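You operate a simulated robot arm through the tools that you are given. There is no shell and no other tool. Be economical: measure what you need, move in short steps, check, and stop when the job is done.

The job below is to be done with a simulated robot arm. You get a single attempt, and the scene is never put back.

TASK
Put the yellow card on the pipe table top away on the high shelf of the lid rack. Then turn the pump speed dial to 1. Then take the blue scrub pad and leave it on the front ledge of the filler base. Then take the red suction cup with the largest size on its label from the raised back shelf and leave it on top of the film frame there. Then close the cups drawer. Then take the short white filter and put it on the pipe table top. Then take the syrup lidded cup from the format table top and leave it on the top shelf of the liner rack. Then take the green scrub pad and put it on the fittings bench top. Then put the large clear jug on the sample table top away on the lower middle shelf of the wash rack. Then put the tray marked "fail" from the sample table top on the white plate there. Then count the vials on the pipe table top, then put as many of the brackets from the pipe table top on the valve table top. Then fetch the medium pipe clamp from the lower shelf of the pipe table and set it on the valve table top. The order counts. Set down upright: red suction cup, short white filter, lidded cup, large clear jug, bracket.

It is judged by the outcome, as a careful person would: the job done as asked, and still so three seconds after it is handed in. It fails if anything else is knocked over, pushed out of place, dropped, spilled or broken. A push-on lid holds only when it is set on centred and level and pressed home; a screw cap is set on level and turned clockwise until tight.

THE ROBOT
A 7-joint arm with a two-finger parallel gripper on a trunk, on a base that drives. Base frame: it is fixed to the floor where the robot stands at the start and does not move with it; the origin is under the middle of the robot, x ahead of it, y to its left, z up; the surface under the hand at the start is at about z = 0.72. Lengths are in m, angles in degrees, forces in N, time in s.
With the tool pointing down near the work surface it reaches from about 0.1 to 0.66 m from the robot's upright axis, wherever it stands. Its first joint turns from -143.0 to 143.0 degrees. Places, roughly: blue scrub pad (7x10x5 cm) [0.5, 1.5, 0.7]; bracket (5x5x7 cm) [0.5, 1, 0.7]; cups drawer [-4.1, 2.1, 0.8]; film frame (10x8x4 cm) [-4.7, 0.9, 0.9]; fittings bench top [0.6, -4.6, 0.9]; front ledge of the filler base (100x17 cm) [-2.28, 2.3, 0.66]; green scrub pad (7x10x5 cm) [0.4, -1.5, 0.9]; green tray, red tray [-4.5, 3.25, 1]; high shelf of the lid rack [-4.1, 7.6, 1.4]; large clear jug [-4.75, 2.5, 1]; lidded cup [-2.5, -4, 1]; lower middle shelf of the wash rack [-6.4, 4.4, 0.6]; medium pipe clamp (16x9x3 cm) [0.6, -0.1, 0.2]; pipe table top [0.6, 0.5, 0.7]; pump speed dial [0, 3.8, 1.4]; red suction cup [-4.75, 1.25, 1]; short white filter [0.75, -1.5, 1]; top shelf of the liner rack [-4.7, -0.5, 1.5]; valve table top [0.6, -1.1, 0.9]; vial (4x4x8 cm) [0.5, 1.3, 0.8]; white plate [-4.75, 2.75, 1]; yellow card [0.5, -0.25, 0.75]. Payload 3 kg.
The tool frame sits at the grasp point between the pads (the TCP): z along the fingers, y along the line on which they close. The tips reach 0.03 m beyond it. The gripper opens to 0.11 m. The fingers are 0.02 m wide and 0.01 m thick; the gripper's body (0.048 by 0.112 m) begins 0.055 m behind the TCP.
Orientation is that of the tool frame in the base frame, as a unit quaternion [x, y, z, w]. With the fingers straight down and closing along the base's y, the tool's x points along the base's -x, its y along +y and its z along -z.

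THE INTERFACE
- The arm moves only by the tool drive_tool. Its argument "targets" is a list that holds one entry, the list of rows, each a list of 7 numbers: the turn, a rotation vector about the tool's x, y, z in degrees, then the shift along the tool's x, y, z in m, then the finger opening in m, from 0 to 0.11. In form: [[[ax, ay, az, x, y, z, fingers], ...]]. A call has 1 to 8 rows; each row is the pose to reach, as a shift and turn from the pose commanded when the call began, along the tool's axes at that moment. Each row takes 0.2 s and may step no farther than 0.05 m and 8.6 degrees from the row before; otherwise, or with a gripper value out of range, the whole call is refused. Where a pose cannot be reached the arm comes as near as it can. A force on the tool above 40 N (or 10 N above the force at the start of the call, whichever is more), or a blocked arm, ends the call early, and 0.2 s more pass. The fingers move at their own pace (about 0.108 m/s each) and stop on an object; they squeeze with about 28 N. The grip force told is the motor's: it shows also when the fingers shut on nothing. Time passes only in rows, and 0.2 s behind the last, so rows that repeat a pose let the fingers close. It gives the time, the measured TCP pose, the force on the tool (base axes), the opening and the grip force at its end, in the units of the frame above (readings bear some noise), with the torque about the TCP (base axes, N m) and any sound that the robot's microphone picked up, and new pictures: "show" is both (left out), scene, wrist or none.
- Cameras (640 x 400 px; columns grow to the right, rows downward): "scene" is now at [0.1467, 0.0008, 1.6867]; the picture's right is [0.04, -1.00, 0.00], its down [-0.88, -0.03, -0.48] and it looks along [0.48, 0.02, -0.88] (base axes); focal length 249 px, centre (320, 200). "wrist" rides on the gripper at [0.073, 0.017, -0.103] in the tool frame; the picture's right is [-0.23, 0.97, 0.00], its down [-0.76, -0.18, -0.62] and it looks along [-0.61, -0.14, 0.78] (tool axes); focal length 222 px, centre (320, 200). There is no depth. A picture from a camera that has moved, and an enlarged one, comes with that camera's place and axes in the base frame and with its lens.
- raise_lower(by): slides the trunk up (or, below 0, down) by that many m; the arm and the scene camera ride with it, the base frame stays. It gives what a move gives, with no picture.
- drive_base(legs): drives the robot by 1 to 6 legs, each [ahead, left, turn to the left] in m, m and degrees, along the robot's own axes; the way and the turn of a leg run together, so that a leg with both is an arc; at most 1.5 m and 180 degrees a leg. The arm and the cameras ride along, it lands a little off, and it stops where it bumps. It gives what a move gives, and a new picture of the scene camera.
- turn_head(pan, tilt): turns the head with the scene camera to pan (to the left, within 86 degrees either way) and tilt (down, from -29 to 69), counted from straight ahead of the robot. It gives what a move gives, and a new picture of the scene camera.
- inspect(camera, box): a new picture of the part [left, top, right, bottom] of that camera's present view, enlarged. No time passes.
- job_done(): hands the job in; it is judged then, once.

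Go step by step. Nothing tells you exact positions but the pictures and the camera data: compare them with the known pose of the tool, close in by small moves and look again before you grip or let go. The budget is 567 turns and 360 pictures, counting those below and the enlarged ones. Unless the task says otherwise, let go and move clear before handing in, and close with one line.

The tools are called after "Call:" as a command line: name --argument value ..., lists and objects as JSON in quotes. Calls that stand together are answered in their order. drive_tool: Moves the arm, as the interface text tells. Its arguments: {"type":"object","properties":{"targets":{"type":"array","items":{"type":"array","items":{"type":"array","items":{"type":"number"}}}},"show":{"type":"string","enum":["both","scene","wrist","none"]}},"required":["targets"]} The other tools are called the same way: raise_lower (by) slides the trunk up or down; drive_base (legs) drives the base; turn_head (pan, tilt) turns the head that bears the scene camera; inspect (camera, box) takes an enlarged picture of a part of a camera's view; job_done () hands the job in.

At the start:

```text
t: 0.0
eef_pos: [0.5303, 0.3467, 1.0507]
orientation: [0.0, 1.0, 0.0, -0.001]
force: [0.0, -0.5, 0.0]
wrist_torque: [-0.04, 0.03, 0.02]
grip_width: 0.1101
gripper_force: 0.0
trunk travel left (down, up): [-0.825, 0.065]
robot x, y, heading: [0.0002, -0.0011, -0.1]
head pan, tilt: [2.3, 61.3]
```

scene: 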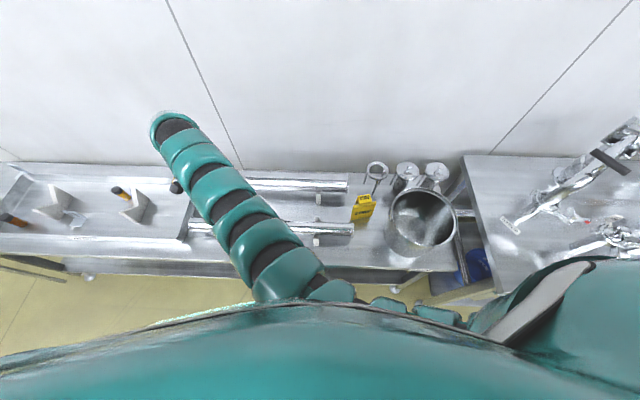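
wrist: 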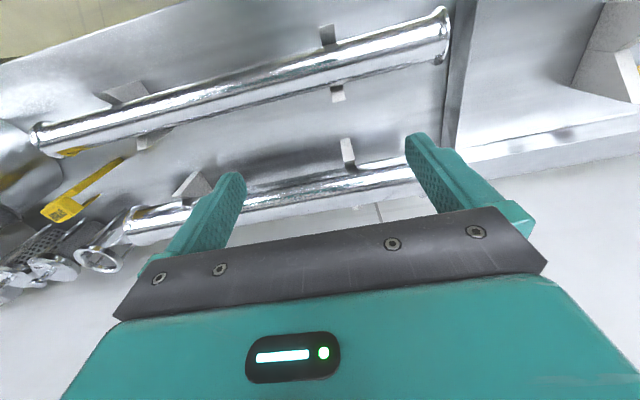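

I see the pipe table ahead with the yellow card to the right of the pipes, near a pot. I will look closer at the card first.

Call:
inspect --camera "scene" --box '[300, 140, 500, 280]'

Call:
inspect --camera "scene" --box '[0, 140, 200, 280]'

```text
2.86 times, centred on (400, 210) of scene
camera zoom: at [0.1467, 0.0008, 1.6867], right [0.04, -1.0, 0.0], down [-0.88, -0.03, -0.48], along [0.48, 0.02, -0.88], focal length 712 px, centre (91, 171)
```

zoom: 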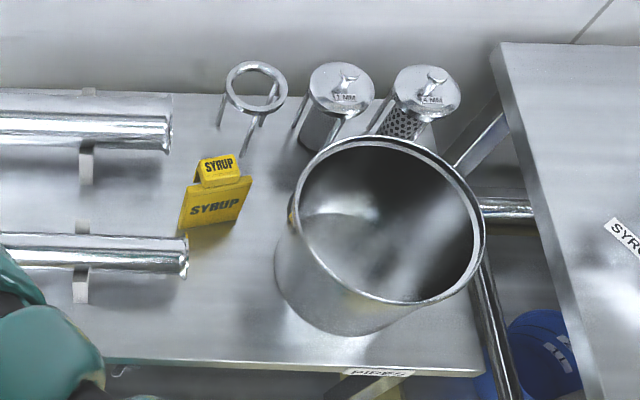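

```text
2.86 times, centred on (100, 210) of scene
camera zoom: at [0.1467, 0.0008, 1.6867], right [0.04, -1.0, 0.0], down [-0.88, -0.03, -0.48], along [0.48, 0.02, -0.88], focal length 712 px, centre (949, 171)
```

zoom: 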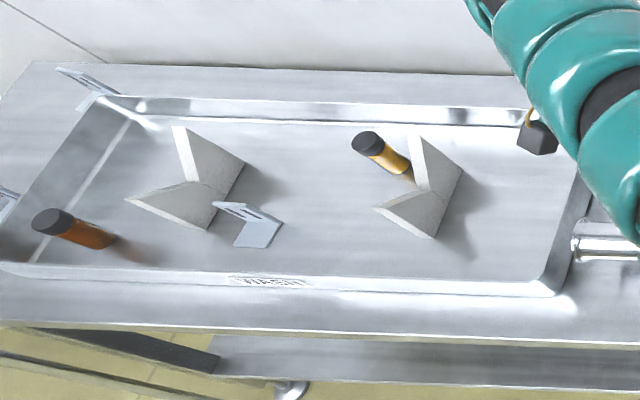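

The card stands just left of the pot at roughly (0.58,-0.15). I move the hand over there to view it with the wrist camera.

Call:
drive_tool --targets '[[[0, 0, 0, 0, -0.05, 0, 0.11], [0, 0, 0, 0, -0.1, 0, 0.11], [0, 0, 0, 0, -0.15, 0, 0.11], [0, 0, 0, 0, -0.2, 0, 0.11], [0, 0, 0, 0, -0.25, 0, 0.11], [0, 0, 0, 0, -0.3, 0, 0.11], [0, 0, 0, 0, -0.35, 0, 0.11], [0, 0, 0, 0.02, -0.4, 0.02, 0.11]]]'

```text
refused: row 8 steps farther than a row can; nothing moved
```

I correct the step size on the last row.

Call:
drive_tool --targets '[[[0, 0, 0, 0, -0.05, 0, 0.11], [0, 0, 0, 0, -0.1, 0, 0.11], [0, 0, 0, 0, -0.15, 0, 0.11], [0, 0, 0, 0, -0.2, 0, 0.11], [0, 0, 0, 0, -0.25, 0, 0.11], [0, 0, 0, 0, -0.3, 0, 0.11], [0, 0, 0, 0, -0.35, 0, 0.11], [0, 0, 0, 0, -0.4, 0, 0.11]]]'

```text
t: 1.8
eef_pos: [0.4996, 0.0822, 1.0119]
orientation: [0.0, 1.0, 0.004, 0.002]
force: [0.9, 1.0, -0.7]
wrist_torque: [-0.02, 0.0, 0.01]
grip_width: 0.1101
gripper_force: 0.0
out of reach, approached as far as the arm can: row 3, 4, 5, 6, 7, 8
trunk travel left (down, up): [-0.825, 0.065]
robot x, y, heading: [-0.0007, -0.0013, -0.1]
head pan, tilt: [2.3, 61.3]
camera scene: at [0.1477, 0.0028, 1.6866], right [0.04, -1.0, 0.0], down [-0.88, -0.04, -0.48], along [0.48, 0.02, -0.88], focal length 249 px, centre (320, 200)
camera wrist: at [0.428, 0.0994, 1.1161], right [0.23, 0.97, 0.01], down [0.76, -0.18, 0.62], along [0.61, -0.14, -0.78], focal length 222 px, centre (320, 200)
```

scene: 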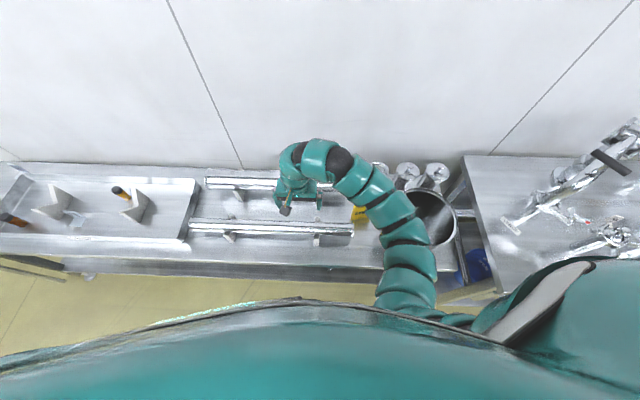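
wrist: 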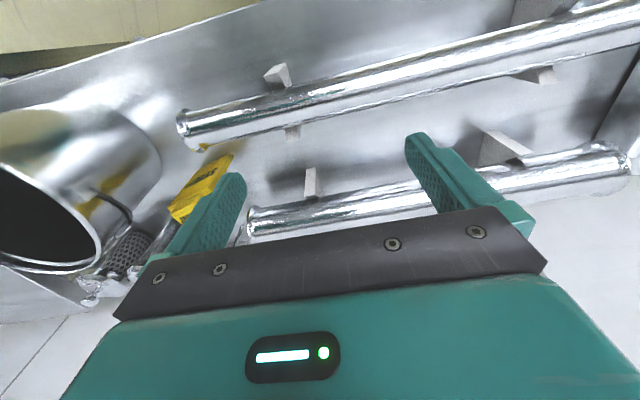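

The arm's reach is awkward to the right, so I shift the base right to bring the card in front of the hand.

Call:
drive_base --legs '[[0, -0.3, 0]]'

```text
t: 3.9
eef_pos: [0.4988, -0.2234, 1.0134]
orientation: [0.003, 1.0, 0.005, 0.002]
force: [0.7, -0.9, -0.7]
wrist_torque: [0.03, -0.02, 0.01]
grip_width: 0.1101
gripper_force: 0.0
trunk travel left (down, up): [-0.825, 0.065]
robot x, y, heading: [-0.0025, -0.3015, -0.1]
head pan, tilt: [2.3, 61.3]
camera scene: at [0.1461, -0.3032, 1.6867], right [0.04, -1.0, 0.0], down [-0.88, -0.03, -0.48], along [0.48, 0.02, -0.88], focal length 249 px, centre (320, 200)
```

scene: 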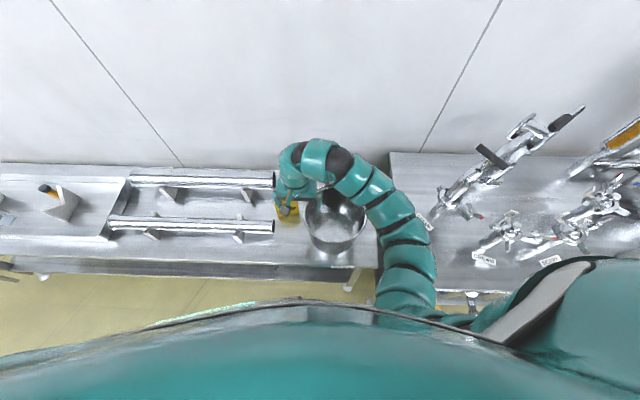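

Call:
drive_tool --targets '[[[0, 0, 0, 0, 0.05, 0, 0.11]]]' --show "wrist"

```text
t: 4.2
eef_pos: [0.5001, -0.1701, 1.0143]
orientation: [0.001, 1.0, 0.003, 0.002]
force: [0.1, -0.6, -0.7]
wrist_torque: [-0.03, -0.02, 0.04]
grip_width: 0.1098
gripper_force: 0.1
trunk travel left (down, up): [-0.825, 0.065]
robot x, y, heading: [-0.0046, -0.3064, -0.3]
head pan, tilt: [2.3, 61.3]
camera wrist: at [0.4282, -0.1535, 1.1175], right [0.23, 0.97, 0.01], down [0.76, -0.18, 0.62], along [0.61, -0.14, -0.78], focal length 222 px, centre (320, 200)
```

wrist: 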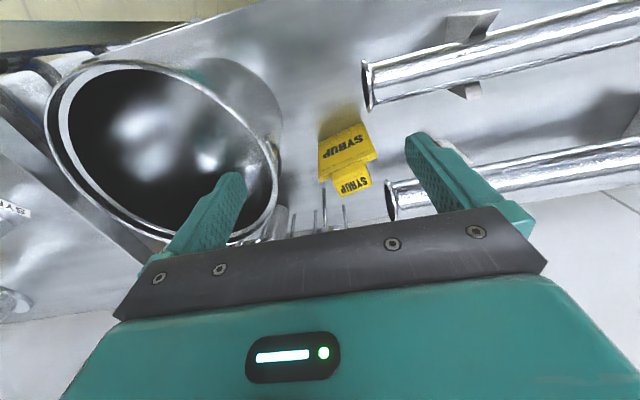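

Call:
inspect --camera "wrist" --box '[270, 80, 430, 220]'

```text
2.86 times, centred on (350, 150) of wrist
camera zoom: at [0.4282, -0.1535, 1.1175], right [0.23, 0.97, 0.01], down [0.76, -0.18, 0.62], along [0.61, -0.14, -0.78], focal length 635 px, centre (234, 343)
```

zoom: 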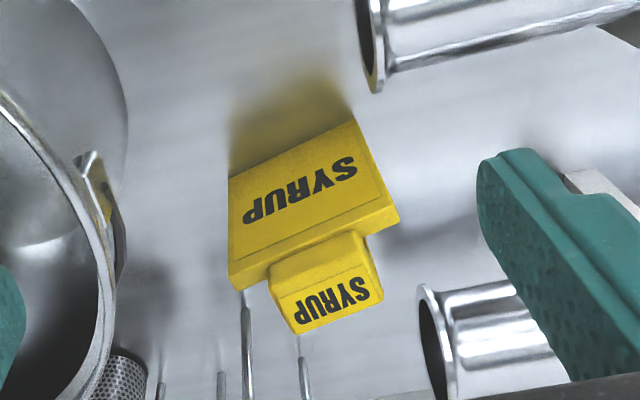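

The card is a block about 8 cm wide and 2 cm thick with a tab on top, between pot and pipe ends. I lower a bit and back off to measure from a second view.

Call:
drive_tool --targets '[[[0, 0, 0, 0.02, 0.02, 0.03, 0.095], [0, 0, 0, 0.04, 0.025, 0.06, 0.095]]]' --show "wrist"

Call:
inspect --camera "wrist" --box '[220, 100, 420, 240]'

```text
t: 4.8
eef_pos: [0.4599, -0.1469, 0.9532]
orientation: [0.002, 1.0, 0.005, 0.001]
force: [-0.4, 0.4, 0.5]
wrist_torque: [0.01, 0.0, 0.0]
grip_width: 0.0954
gripper_force: 0.1
trunk travel left (down, up): [-0.825, 0.065]
robot x, y, heading: [-0.0035, -0.3003, -0.3]
head pan, tilt: [2.3, 61.3]
camera wrist: at [0.3876, -0.1308, 1.0574], right [0.23, 0.97, 0.01], down [0.76, -0.19, 0.62], along [0.61, -0.14, -0.78], focal length 222 px, centre (320, 200)
```

wrist: 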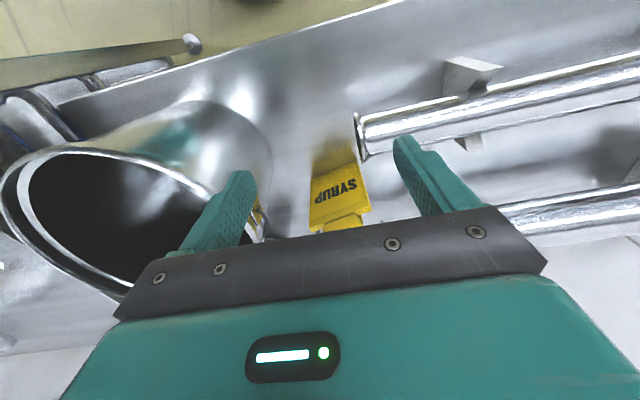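

```text
2.86 times, centred on (320, 170) of wrist
camera zoom: at [0.3876, -0.1308, 1.0574], right [0.23, 0.97, 0.01], down [0.76, -0.19, 0.62], along [0.61, -0.14, -0.78], focal length 635 px, centre (320, 286)
```

zoom: 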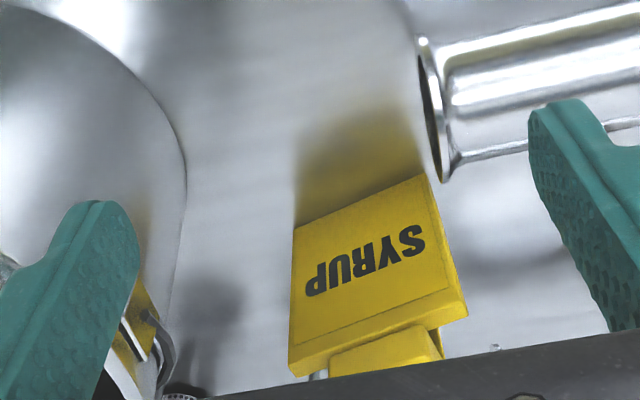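

The card body spans y≈-0.195..-0.110 at x≈0.59, top z≈0.85, yawed about 13°. I go above it with the fingers yawed to match, then look.

Call:
drive_tool --targets '[[[0, 0, -6.5, 0, 0, -0.03, 0.095], [0, 0, -13, -0.045, 0, -0.03, 0.095], [0, 0, -13, -0.09, -0.004, -0.03, 0.1], [0, 0, -13, -0.13, -0.006, -0.025, 0.11], [0, 0, -13, -0.13, -0.006, 0.0, 0.11]]]'

```text
t: 6.0
eef_pos: [0.5905, -0.1538, 0.9538]
orientation: [-0.111, 0.994, 0.004, 0.001]
force: [0.6, 0.2, -0.1]
wrist_torque: [-0.03, -0.01, 0.0]
grip_width: 0.1099
gripper_force: 0.1
trunk travel left (down, up): [-0.825, 0.065]
robot x, y, heading: [-0.0002, -0.3048, -0.3]
head pan, tilt: [2.3, 61.3]
camera scene: at [0.1457, -0.3024, 1.6867], right [0.04, -1.0, 0.0], down [-0.88, -0.03, -0.48], along [0.48, 0.02, -0.88], focal length 249 px, centre (320, 200)
camera wrist: at [0.5157, -0.1527, 1.0569], right [0.01, 1.0, 0.01], down [0.78, -0.01, 0.62], along [0.62, 0.0, -0.78], focal length 222 px, centre (320, 200)
```

scene: 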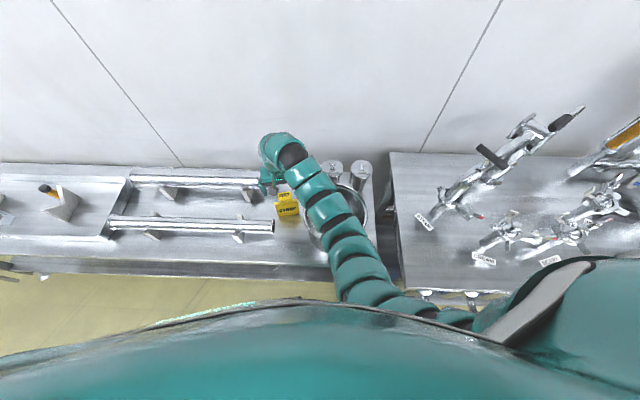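
wrist: 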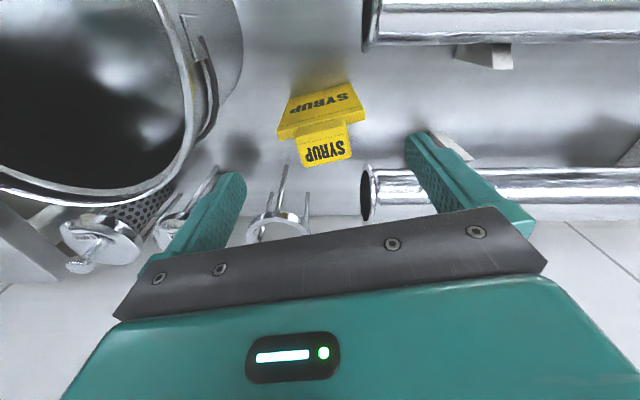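

The estimate holds. I descend to straddle the card body and close.

Call:
drive_tool --targets '[[[0, 0, 0, 0, 0.001, 0.04, 0.11], [0, 0, 0, 0, 0.002, 0.07, 0.11], [0, 0, 0, 0, 0.002, 0.096, 0.11], [0, 0, 0, 0, 0.002, 0.096, 0.05], [0, 0, 0, 0, 0.002, 0.096, 0.05], [0, 0, 0, 0, 0.002, 0.096, 0.05]]]' --show "wrist"

```text
t: 7.5
eef_pos: [0.5893, -0.1497, 0.8573]
orientation: [-0.111, 0.994, 0.004, 0.002]
force: [0.3, -0.8, 0.5]
wrist_torque: [0.02, 0.03, 0.02]
grip_width: 0.089
gripper_force: 28.4
trunk travel left (down, up): [-0.825, 0.065]
robot x, y, heading: [-0.0025, -0.3005, -0.6]
head pan, tilt: [2.3, 61.3]
camera wrist: at [0.5149, -0.1491, 0.9612], right [0.01, 1.0, 0.01], down [0.78, -0.01, 0.62], along [0.62, 0.0, -0.78], focal length 222 px, centre (320, 200)
```

wrist: 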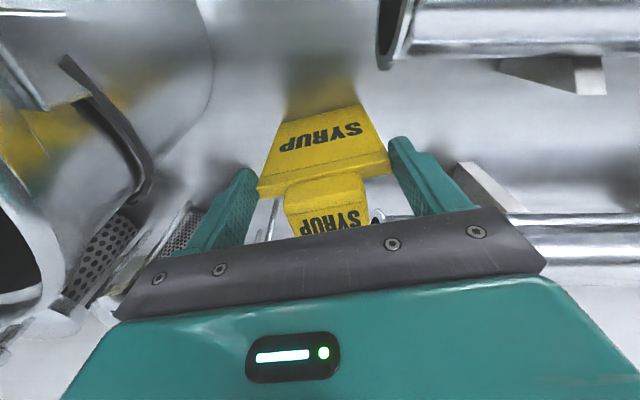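

Gripped. I lift it and pull the arm in before driving.

Call:
drive_tool --targets '[[[0, 0, 0, 0, 0, -0.04, 0.05], [0, 0, 0, 0, 0, -0.08, 0.05], [0, 0, 0, 0, 0, -0.12, 0.05], [0, 0, 0, 0, 0, -0.16, 0.05], [0, 0, 0, 0.04, 0, -0.18, 0.05], [0, 0, 0, 0.08, 0, -0.2, 0.05], [0, 0, 0, 0.12, 0, -0.2, 0.05], [0, 0, 0, 0.16, 0, -0.2, 0.05]]]' --show "wrist"

Call:
turn_head --pan 80 --tilt 20

```text
t: 9.2
eef_pos: [0.5094, -0.1686, 1.0182]
orientation: [-0.11, 0.994, 0.005, 0.002]
force: [0.5, -0.1, -0.6]
wrist_torque: [-0.04, -0.03, 0.01]
grip_width: 0.0889
gripper_force: 27.8
out of reach, approached as far as the arm can: row 5, 6, 7, 8
trunk travel left (down, up): [-0.825, 0.065]
robot x, y, heading: [-0.0009, -0.3009, -0.2]
head pan, tilt: [2.3, 61.3]
camera wrist: at [0.4364, -0.169, 1.1212], right [0.01, 1.0, 0.01], down [0.78, -0.01, 0.63], along [0.63, 0.0, -0.78], focal length 222 px, centre (320, 200)
```

wrist: 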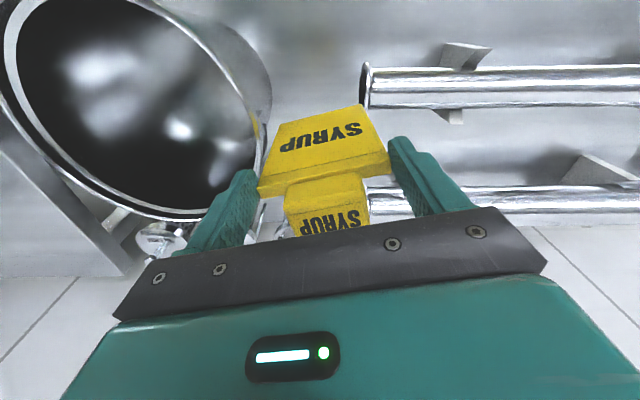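

```text
t: 10.8
eef_pos: [0.5105, -0.1698, 1.019]
orientation: [-0.111, 0.994, 0.006, 0.003]
force: [0.5, 0.2, 0.0]
wrist_torque: [0.0, 0.01, -0.02]
grip_width: 0.089
gripper_force: 27.6
trunk travel left (down, up): [-0.825, 0.065]
robot x, y, heading: [0.0005, -0.3033, -0.2]
head pan, tilt: [80.0, 20.0]
camera scene: at [0.0977, -0.2126, 1.7463], right [0.98, -0.18, 0.0], down [-0.06, -0.34, -0.94], along [0.17, 0.92, -0.34], focal length 249 px, centre (320, 200)
```

scene: 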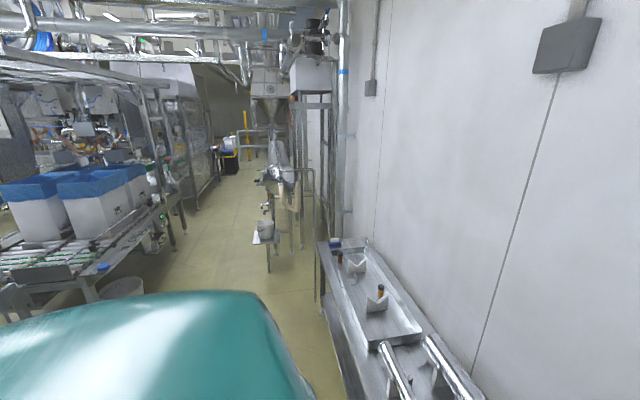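

The aisle runs along +y between the filler line and the wall. I back off and turn left to face it.

Call:
drive_base --legs '[[-0.4, 0, 0], [0, 0, 90]]'

Call:
turn_head --pan 0 --tilt 15

Call:
turn_head --pan 60 --tilt 15

```text
t: 17.1
eef_pos: [-0.535, 0.2121, 1.0184]
orientation: [0.78, -0.625, -0.007, 0.003]
force: [-0.1, 0.0, -0.6]
wrist_torque: [-0.01, -0.02, -0.02]
grip_width: 0.0892
gripper_force: 27.4
trunk travel left (down, up): [-0.825, 0.065]
robot x, y, heading: [-0.406, -0.3002, 89.8]
head pan, tilt: [80.0, 20.0]
camera scene: at [-0.4949, -0.2039, 1.7464], right [0.18, 0.98, 0.0], down [0.34, -0.06, -0.94], along [-0.92, 0.17, -0.34], focal length 249 px, centre (320, 200)
```

scene: 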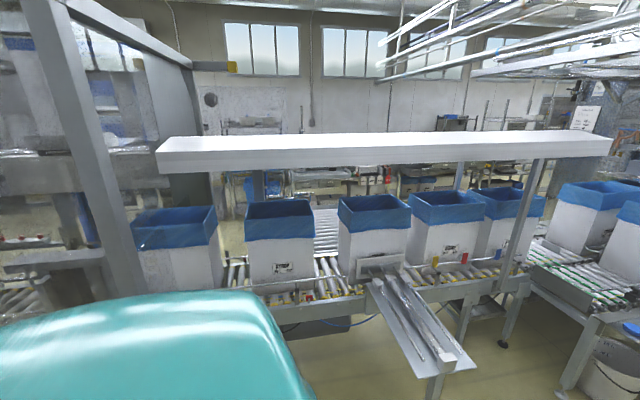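

```text
t: 18.6
eef_pos: [-0.5364, 0.2123, 1.0179]
orientation: [0.781, -0.625, -0.006, 0.002]
force: [-1.0, 0.2, -1.0]
wrist_torque: [0.0, -0.02, 0.02]
grip_width: 0.089
gripper_force: 27.7
trunk travel left (down, up): [-0.825, 0.065]
robot x, y, heading: [-0.404, -0.2968, 89.6]
head pan, tilt: [0.0, 15.0]
camera scene: at [-0.4026, -0.1274, 1.7545], right [1.0, -0.01, 0.0], down [0.0, -0.26, -0.97], along [0.01, 0.97, -0.26], focal length 249 px, centre (320, 200)
```

scene: 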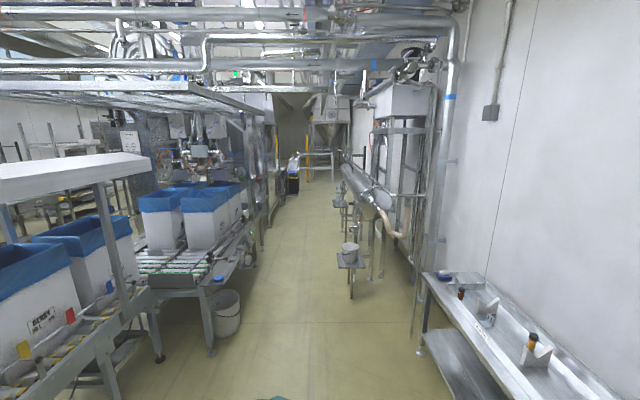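

```text
t: 19.9
eef_pos: [-0.5361, 0.2126, 1.0189]
orientation: [0.78, -0.626, -0.006, 0.002]
force: [-0.2, 0.2, -0.4]
wrist_torque: [-0.04, -0.01, 0.02]
grip_width: 0.089
gripper_force: 28.2
trunk travel left (down, up): [-0.825, 0.065]
robot x, y, heading: [-0.3998, -0.301, 89.6]
head pan, tilt: [60.0, 15.0]
camera scene: at [-0.4837, -0.1734, 1.7545], right [0.51, 0.86, 0.0], down [0.22, -0.13, -0.97], along [-0.83, 0.49, -0.26], focal length 249 px, centre (320, 200)
```

scene: 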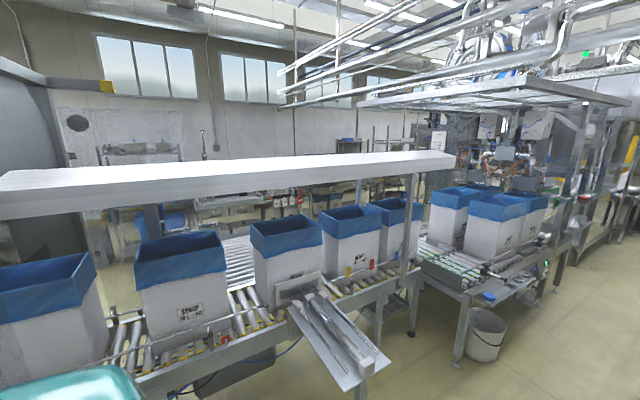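

The aisle is clear along x≈-0.6. I drive north along it in steps toward the lid rack.

Call:
drive_base --legs '[[1.5, 0.22, 0.3], [1.5, 0, 0], [1.5, 0, 0]]'

Call:
turn_head --pan 0 --tilt 15

```text
refused: leg 1 is longer than a leg can be; nothing moved
```

```text
t: 21.2
eef_pos: [-0.536, 0.2139, 1.0179]
orientation: [0.78, -0.625, -0.007, 0.003]
force: [0.3, 0.2, 0.5]
wrist_torque: [-0.01, 0.02, 0.0]
grip_width: 0.089
gripper_force: 28.0
trunk travel left (down, up): [-0.825, 0.065]
robot x, y, heading: [-0.4048, -0.2941, 89.6]
head pan, tilt: [0.0, 15.0]
camera scene: at [-0.4026, -0.1274, 1.7545], right [1.0, -0.01, 0.0], down [0.0, -0.26, -0.97], along [0.01, 0.97, -0.26], focal length 249 px, centre (320, 200)
```

scene: 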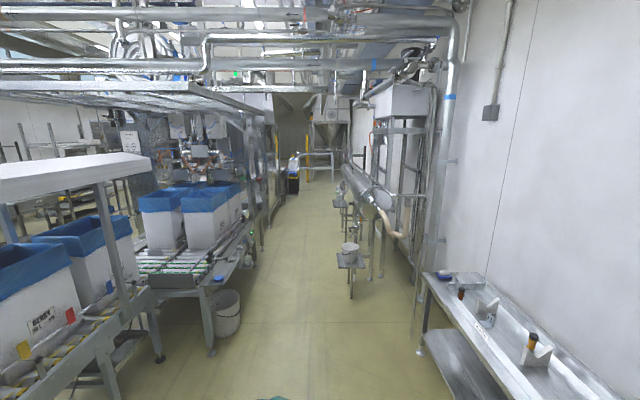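

Call:
drive_base --legs '[[1.4, 0.22, 0.3], [1.5, 0, 0], [1.4, 0, 0]]'

```text
t: 41.8
eef_pos: [-0.7696, 4.4863, 1.0195]
orientation: [0.784, -0.621, -0.007, 0.002]
force: [0.9, 1.2, 0.0]
wrist_torque: [-0.01, 0.04, -0.05]
grip_width: 0.0887
gripper_force: 28.0
trunk travel left (down, up): [-0.825, 0.065]
robot x, y, heading: [-0.6374, 3.9767, 90.4]
head pan, tilt: [0.0, 15.0]
camera scene: at [-0.6317, 4.149, 1.7545], right [1.0, 0.01, 0.0], down [0.0, -0.26, -0.97], along [-0.01, 0.97, -0.26], focal length 249 px, centre (320, 200)
```

scene: 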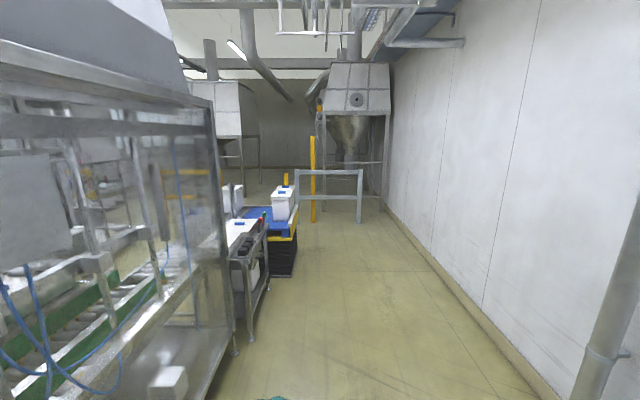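

Call:
turn_head --pan 45 --tilt 12

Call:
drive_base --legs '[[1.3, 0, 0]]'

```text
t: 42.9
eef_pos: [-0.7696, 4.4855, 1.0189]
orientation: [0.784, -0.62, -0.007, 0.003]
force: [-0.6, -0.7, -1.0]
wrist_torque: [-0.05, -0.02, 0.0]
grip_width: 0.0889
gripper_force: 28.5
trunk travel left (down, up): [-0.825, 0.065]
robot x, y, heading: [-0.6296, 3.9789, 90.5]
head pan, tilt: [45.0, 12.0]
camera scene: at [-0.6974, 4.1208, 1.7594], right [0.7, 0.71, 0.0], down [0.15, -0.15, -0.98], along [-0.7, 0.69, -0.21], focal length 249 px, centre (320, 200)
```

scene: 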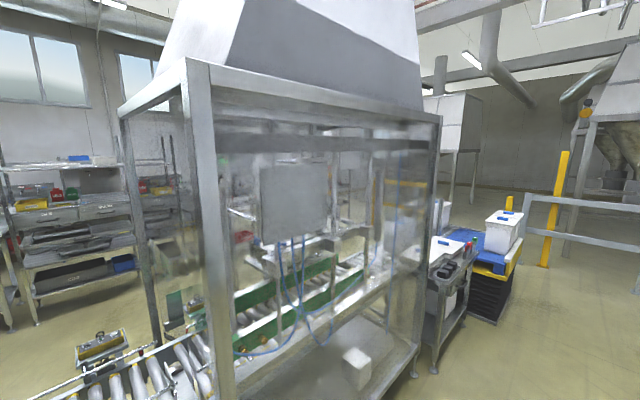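

```text
t: 49.4
eef_pos: [-0.7531, 5.7926, 1.0189]
orientation: [0.778, -0.629, -0.007, 0.002]
force: [-0.2, -0.2, -1.1]
wrist_torque: [0.0, 0.02, -0.02]
grip_width: 0.089
gripper_force: 28.4
trunk travel left (down, up): [-0.825, 0.065]
robot x, y, heading: [-0.6261, 5.2798, 89.1]
head pan, tilt: [45.0, 12.0]
camera scene: at [-0.6881, 5.4253, 1.7594], right [0.72, 0.7, 0.0], down [0.14, -0.15, -0.98], along [-0.68, 0.7, -0.21], focal length 249 px, centre (320, 200)
```

scene: 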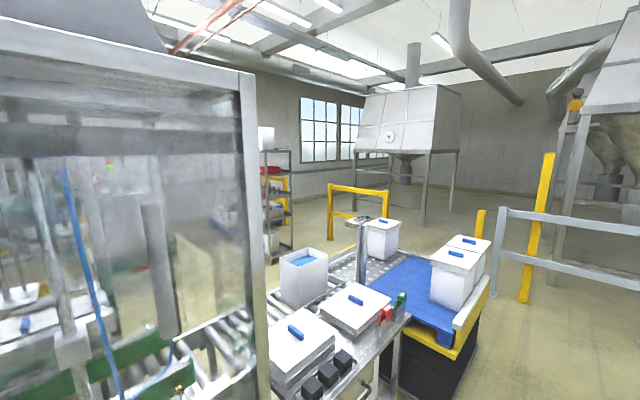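

The lid rack is visible beyond the outfeed table; a passage runs between the bin (to y≈7.85) and the railing (y≈8.9). I shift right, face west, and strafe north.

Call:
drive_base --legs '[[0.5, -0.7, 0], [0, 0, 91], [0, -1.3, 0], [0, -1.3, 0]]'

Call:
turn_head --pan 0 --tilt 20

```text
t: 70.1
eef_pos: [-0.5112, 8.1988, 1.0182]
orientation: [0.991, 0.137, -0.003, 0.006]
force: [-0.2, -0.1, 0.6]
wrist_torque: [0.03, -0.02, -0.01]
grip_width: 0.0889
gripper_force: 28.0
trunk travel left (down, up): [-0.825, 0.065]
robot x, y, heading: [-0.007, 8.3543, -177.5]
head pan, tilt: [45.0, 12.0]
camera scene: at [-0.148, 8.2826, 1.7594], right [-0.74, 0.67, 0.0], down [0.14, 0.15, -0.98], along [-0.66, -0.72, -0.21], focal length 249 px, centre (320, 200)
```

scene: 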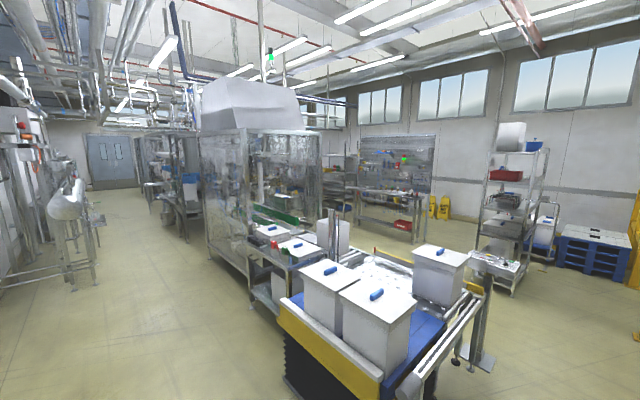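

```text
t: 71.3
eef_pos: [-0.5117, 8.198, 1.0191]
orientation: [0.991, 0.136, -0.003, 0.007]
force: [0.3, 0.2, 0.0]
wrist_torque: [0.01, -0.01, -0.02]
grip_width: 0.089
gripper_force: 27.4
trunk travel left (down, up): [-0.825, 0.065]
robot x, y, heading: [-0.0071, 8.3583, -177.0]
head pan, tilt: [0.0, 20.0]
camera scene: at [-0.1783, 8.3466, 1.7464], right [-0.05, 1.0, 0.0], down [0.34, 0.02, -0.94], along [-0.94, -0.05, -0.34], focal length 249 px, centre (320, 200)
```

scene: 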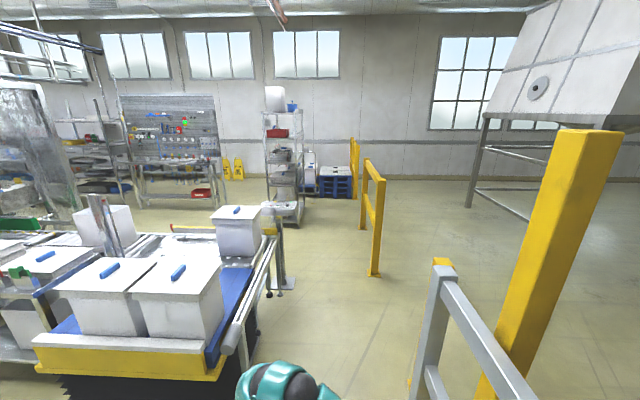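

The corridor at y≈8.4 is clear about 0.9 m. I straighten and drive west through it.

Call:
drive_base --legs '[[0, 0.0, -3], [1.4, 0.0, 0], [1.3, 0, 0]]'

Call:
turn_head --pan 25 --tilt 15

```text
t: 84.9
eef_pos: [-3.2309, 8.2014, 1.018]
orientation: [0.993, 0.116, -0.002, 0.007]
force: [-0.5, 0.2, -0.6]
wrist_torque: [-0.01, -0.03, 0.01]
grip_width: 0.0892
gripper_force: 28.1
trunk travel left (down, up): [-0.825, 0.065]
robot x, y, heading: [-2.7187, 8.3399, -179.5]
head pan, tilt: [0.0, 20.0]
camera scene: at [-2.8938, 8.3362, 1.7463], right [-0.01, 1.0, 0.0], down [0.34, 0.0, -0.94], along [-0.94, -0.01, -0.34], focal length 249 px, centre (320, 200)
```

scene: 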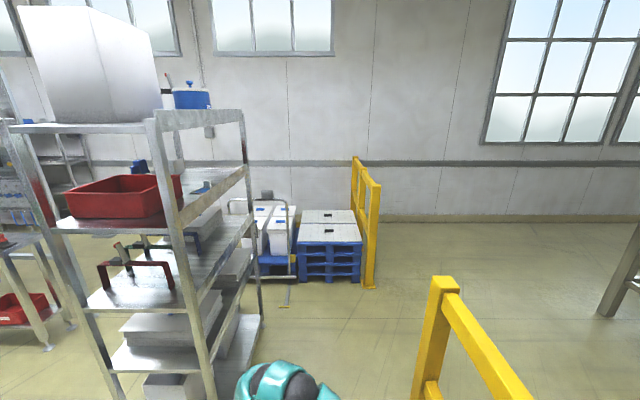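

```text
t: 85.8
eef_pos: [-3.2317, 8.2022, 1.0179]
orientation: [0.993, 0.115, -0.003, 0.006]
force: [0.6, -0.2, -0.2]
wrist_torque: [0.01, 0.01, 0.04]
grip_width: 0.0892
gripper_force: 28.0
trunk travel left (down, up): [-0.825, 0.065]
robot x, y, heading: [-2.7238, 8.3365, -179.8]
head pan, tilt: [25.0, 15.0]
camera scene: at [-2.8848, 8.2969, 1.7545], right [-0.43, 0.9, 0.0], down [0.23, 0.11, -0.97], along [-0.87, -0.41, -0.26], focal length 249 px, centre (320, 200)
```

scene: 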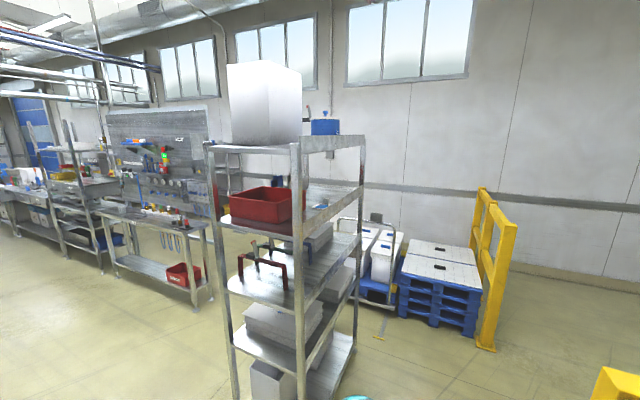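

Call:
inspect --camera "scene" --box '[190, 100, 390, 260]'

```text
2.50 times, centred on (290, 180) of scene
camera zoom: at [-2.8848, 8.2969, 1.7545], right [-0.43, 0.9, 0.0], down [0.23, 0.11, -0.97], along [-0.87, -0.41, -0.26], focal length 623 px, centre (395, 250)
```

zoom: 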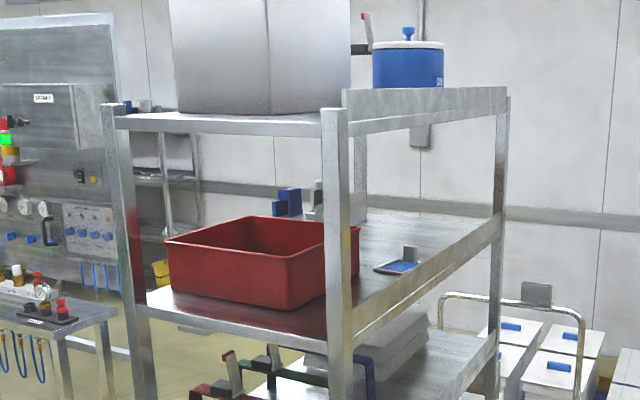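

The high shelf holds a red tub, with open room along its north side. I move forward a bit to triangulate the rack.

Call:
drive_base --legs '[[0.35, -0.15, 0]]'

Call:
inspect --camera "wrist" --box '[0, 0, 640, 400]'

```text
t: 88.2
eef_pos: [-3.5824, 8.3489, 1.017]
orientation: [0.993, 0.118, -0.002, 0.007]
force: [-0.8, 0.5, -0.2]
wrist_torque: [-0.01, -0.01, 0.01]
grip_width: 0.0891
gripper_force: 28.2
trunk travel left (down, up): [-0.825, 0.065]
robot x, y, heading: [-3.0722, 8.4875, -179.6]
head pan, tilt: [25.0, 15.0]
camera scene: at [-3.2368, 8.445, 1.7544], right [-0.43, 0.9, 0.0], down [0.23, 0.11, -0.97], along [-0.87, -0.42, -0.26], focal length 249 px, centre (320, 200)
```

scene: 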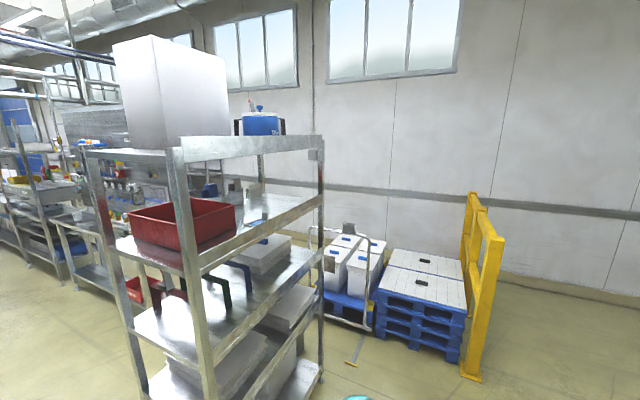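

```text
1.00 times, centred on (320, 200) of wrist (not enlarged: the box is as wide or as high as the picture)
camera zoom: at [-3.5077, 8.3509, 1.1212], right [0.01, -1.0, 0.01], down [-0.78, 0.0, 0.63], along [-0.63, -0.01, -0.78], focal length 222 px, centre (320, 200)
```

zoom: 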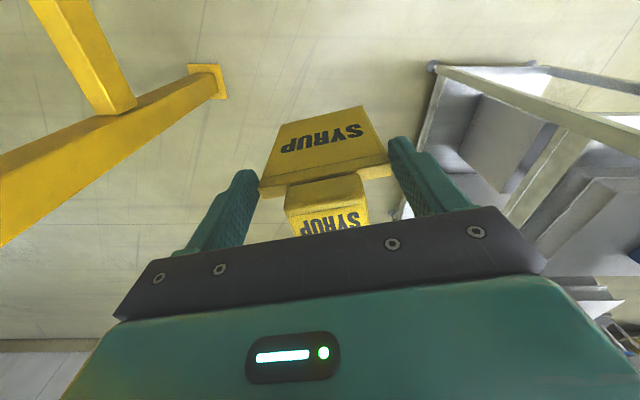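

The rack spans x -4.55..-3.65, y 7.40..7.84, with the high shelf at z≈1.39 and about 26 cm headroom. I look at what is on that shelf.

Call:
inspect --camera "scene" --box '[80, 130, 340, 290]'

```text
2.46 times, centred on (210, 210) of scene
camera zoom: at [-3.2368, 8.445, 1.7544], right [-0.43, 0.9, 0.0], down [0.23, 0.11, -0.97], along [-0.87, -0.42, -0.26], focal length 614 px, centre (591, 175)
```

zoom: 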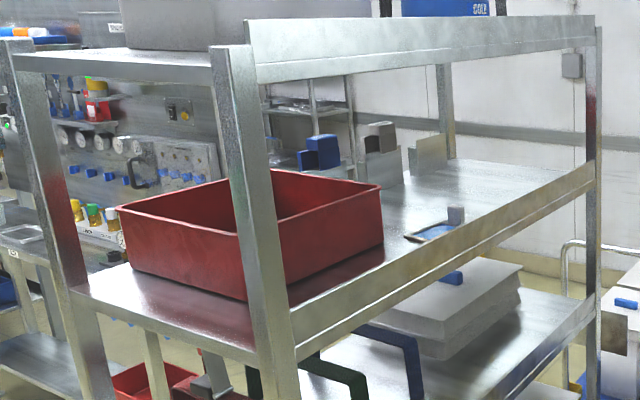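

Free space on the shelf is around x≈-4.28 near its north edge. I turn to face south and strafe along the rack.

Call:
drive_base --legs '[[0, 0, 89.6], [0, -0.6, 0], [0, -0.55, 0]]'

Call:
turn_head --pan 0 --tilt 25

```text
t: 98.0
eef_pos: [-4.0992, 8.0175, 1.0183]
orientation: [0.641, 0.768, 0.002, 0.007]
force: [0.2, 0.0, -0.8]
wrist_torque: [0.04, -0.05, 0.0]
grip_width: 0.089
gripper_force: 28.2
trunk travel left (down, up): [-0.825, 0.065]
robot x, y, heading: [-4.2085, 8.5351, -92.6]
head pan, tilt: [25.0, 15.0]
camera scene: at [-4.1774, 8.3656, 1.7545], right [-0.92, -0.38, 0.0], down [-0.1, 0.24, -0.97], along [0.37, -0.89, -0.26], focal length 249 px, centre (320, 200)
```

scene: 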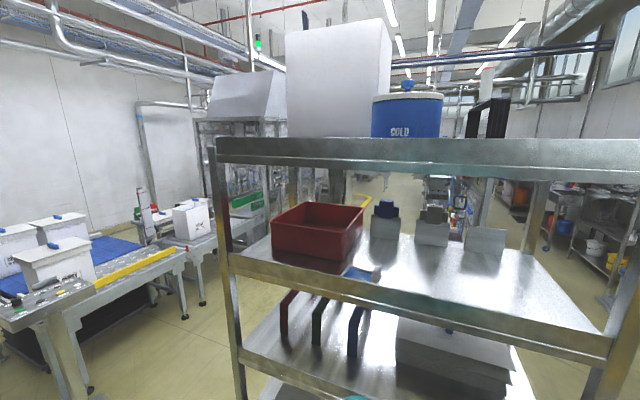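

```text
t: 98.9
eef_pos: [-4.0992, 8.0167, 1.0178]
orientation: [0.641, 0.768, 0.002, 0.007]
force: [0.0, -0.9, -0.7]
wrist_torque: [0.02, 0.01, 0.01]
grip_width: 0.0891
gripper_force: 28.1
trunk travel left (down, up): [-0.825, 0.065]
robot x, y, heading: [-4.2119, 8.5356, -92.5]
head pan, tilt: [0.0, 25.0]
camera scene: at [-4.2163, 8.3599, 1.7383], right [-1.0, 0.04, 0.0], down [0.02, 0.42, -0.91], along [-0.04, -0.91, -0.42], focal length 249 px, centre (320, 200)
```

scene: 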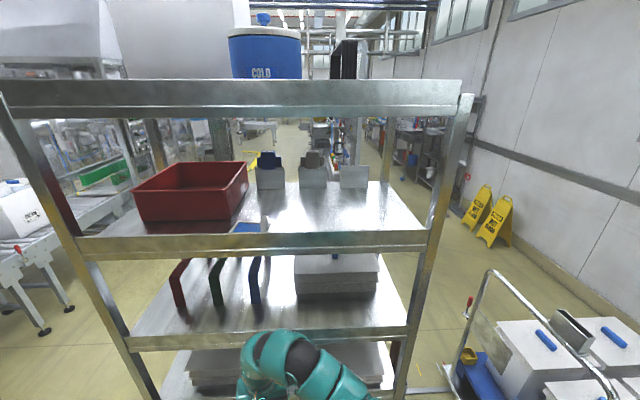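

I raise the trunk, square the card with the robot, and start pitching the tool up toward horizontal.

Call:
raise_lower --by 0.06

Call:
drive_tool --targets '[[[0, 0, 7, 0, 0, 0, 0.05], [0, 0, 13, 0.0, 0, 0, 0.05]]]' --show "none"

Call:
drive_tool --targets '[[[0, -8, 0, 0, 0, 0, 0.05], [0, -16, 0, 0, 0, -0.01, 0.05], [0, -24, 0, 0, 0, -0.03, 0.05], [0, -32, 0, 0, 0, -0.06, 0.05], [0, -40, 0, 0, 0, -0.09, 0.05], [0, -48, 0, 0, 0, -0.12, 0.05]]]'

```text
t: 99.9
eef_pos: [-4.0983, 8.0184, 1.0772]
orientation: [0.641, 0.768, 0.003, 0.007]
force: [0.3, 0.4, -1.3]
wrist_torque: [0.03, 0.03, 0.01]
grip_width: 0.0893
gripper_force: 28.1
trunk travel left (down, up): [-0.885, 0.005]
robot x, y, heading: [-4.2075, 8.5361, -92.5]
head pan, tilt: [0.0, 25.0]
```

```text
t: 100.5
eef_pos: [-4.0973, 8.0174, 1.0789]
orientation: [0.724, 0.69, 0.003, 0.005]
force: [-0.6, 0.6, 0.6]
wrist_torque: [0.03, 0.0, 0.01]
grip_width: 0.0891
gripper_force: 27.8
trunk travel left (down, up): [-0.885, 0.005]
robot x, y, heading: [-4.2087, 8.5338, -92.5]
head pan, tilt: [0.0, 25.0]
```

```text
t: 101.9
eef_pos: [-4.0712, 8.0511, 1.1218]
orientation: [0.66, 0.643, -0.255, 0.293]
force: [0.2, 0.1, -0.1]
wrist_torque: [0.04, 0.01, 0.01]
grip_width: 0.0891
gripper_force: 28.2
out of reach, approached as far as the arm can: row 4, 5, 6
trunk travel left (down, up): [-0.885, 0.005]
robot x, y, heading: [-4.2091, 8.5334, -92.9]
head pan, tilt: [0.0, 25.0]
camera scene: at [-4.2172, 8.3615, 1.7984], right [-1.0, 0.05, 0.0], down [0.02, 0.42, -0.91], along [-0.04, -0.91, -0.42], focal length 249 px, centre (320, 200)
camera wrist: at [-4.0551, 8.176, 1.1426], right [0.96, -0.16, 0.22], down [-0.23, -0.09, 0.97], along [-0.14, -0.98, -0.12], focal length 222 px, centre (320, 200)
```

scene: 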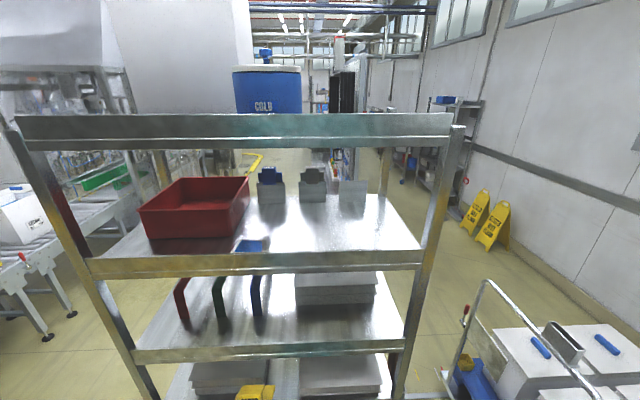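
wrist: 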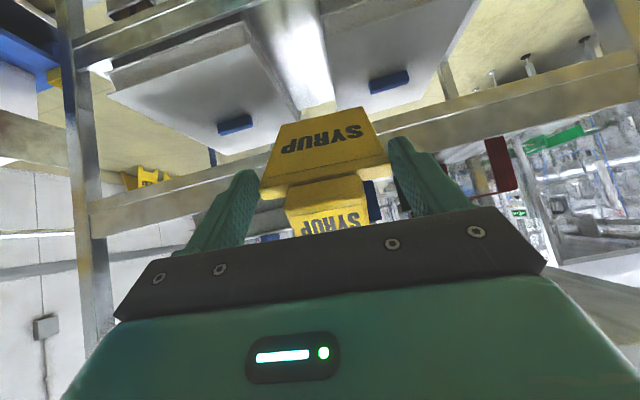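

The pitch is about half done and clear of the rack. I continue pitching and rising in small steps.

Call:
drive_tool --targets '[[[0, -7, 0, 0, 0, 0, 0.05], [0, -14, 0, 0, 0, 0, 0.05], [0, -21, 0, 0, 0, 0, 0.05], [0, -28, 0, 0, 0, 0, 0.05], [0, -35, 0, 0, 0, 0, 0.05]]]' --show "wrist"

```text
t: 103.1
eef_pos: [-4.071, 8.0491, 1.12]
orientation: [0.553, 0.525, -0.442, 0.473]
force: [-0.2, -0.4, -0.2]
wrist_torque: [0.03, 0.01, 0.01]
grip_width: 0.0891
gripper_force: 28.2
trunk travel left (down, up): [-0.885, 0.005]
robot x, y, heading: [-4.2088, 8.5352, -92.6]
head pan, tilt: [0.0, 25.0]
camera wrist: at [-4.0503, 8.1635, 1.0668], right [0.96, -0.04, 0.28], down [-0.23, 0.49, 0.84], along [-0.17, -0.87, 0.46], focal length 222 px, centre (320, 200)
```

wrist: 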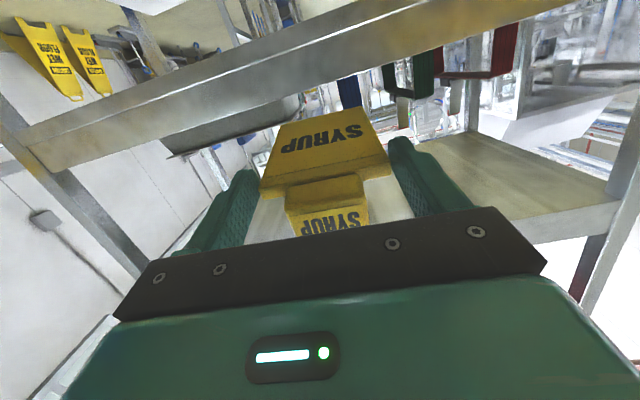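

The tool is now about 9° below horizontal. I raise it straight up in front of the rack.

Call:
drive_tool --targets '[[[0, 0, 0, -0.049, 0.003, -0.008, 0.05], [0, 0, 0, -0.098, 0.006, -0.016, 0.05], [0, 0, 0, -0.147, 0.009, -0.024, 0.05], [0, 0, 0, -0.196, 0.012, -0.032, 0.05], [0, 0, 0, -0.245, 0.015, -0.04, 0.05], [0, 0, 0, -0.294, 0.018, -0.048, 0.05], [0, 0, 0, -0.343, 0.021, -0.056, 0.05]]]' --show "scene"

```text
t: 104.7
eef_pos: [-4.0679, 8.0464, 1.4679]
orientation: [0.552, 0.527, -0.442, 0.472]
force: [-0.4, -0.6, -0.3]
wrist_torque: [0.07, -0.01, -0.01]
grip_width: 0.0891
gripper_force: 27.5
trunk travel left (down, up): [-0.885, 0.005]
robot x, y, heading: [-4.2082, 8.5335, -92.6]
head pan, tilt: [0.0, 25.0]
camera scene: at [-4.2153, 8.3604, 1.7983], right [-1.0, 0.05, 0.0], down [0.02, 0.42, -0.91], along [-0.04, -0.91, -0.42], focal length 249 px, centre (320, 200)
```

scene: 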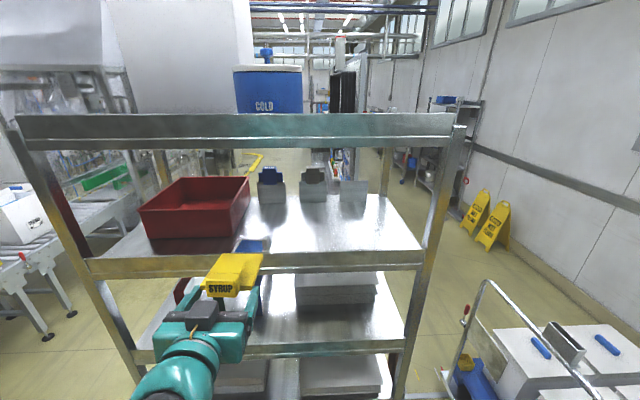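

Height is good. I move sideways to the free area in front of the shelf.

Call:
drive_tool --targets '[[[0, 0, 0.0, 0, -0.05, 0, 0.05], [0, 0, -1, 0, -0.1, 0, 0.05], [0, 0, -2, 0.006, -0.15, 0, 0.05], [0, 0, -3, 0.01, -0.2, 0, 0.05], [0, 0, -3.4, 0.014, -0.25, 0, 0.05]]]'

```text
refused: row 3 steps farther than a row can; nothing moved
```

Call:
drive_tool --targets '[[[0, 0, 0.0, 0, -0.045, 0, 0.05], [0, 0, -1, 0, -0.09, 0, 0.05], [0, 0, -2, -0.004, -0.135, 0, 0.05], [0, 0, -3, -0.008, -0.18, 0, 0.05], [0, 0, -3.4, -0.012, -0.225, 0, 0.05], [0, 0, -3.4, -0.014, -0.26, 0, 0.05]]]'

```text
t: 106.1
eef_pos: [-4.2431, 7.9445, 1.5604]
orientation: [0.54, 0.541, -0.456, 0.455]
force: [0.9, -0.2, -0.9]
wrist_torque: [0.02, -0.01, -0.01]
grip_width: 0.0893
gripper_force: 28.4
out of reach, approached as far as the arm can: row 1, 2, 3, 4, 5, 6
trunk travel left (down, up): [-0.885, 0.005]
robot x, y, heading: [-4.2129, 8.5323, -92.7]
head pan, tilt: [0.0, 25.0]
camera scene: at [-4.2203, 8.3583, 1.7983], right [-1.0, 0.05, 0.0], down [0.02, 0.42, -0.91], along [-0.04, -0.9, -0.42], focal length 249 px, centre (320, 200)
camera wrist: at [-4.2253, 8.0603, 1.5071], right [0.97, -0.04, 0.22], down [-0.18, 0.49, 0.86], along [-0.14, -0.87, 0.47], focal length 222 px, centre (320, 200)
```

scene: 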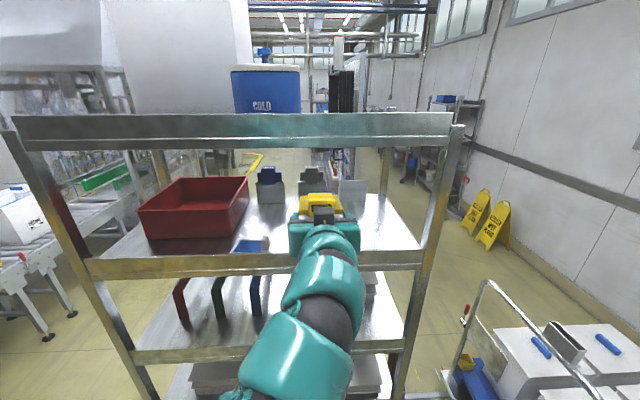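
wrist: 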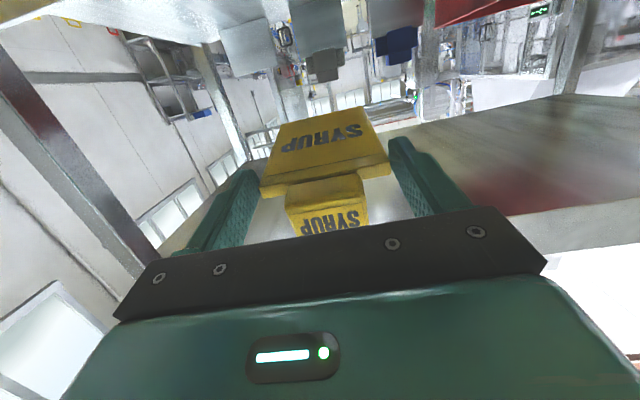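

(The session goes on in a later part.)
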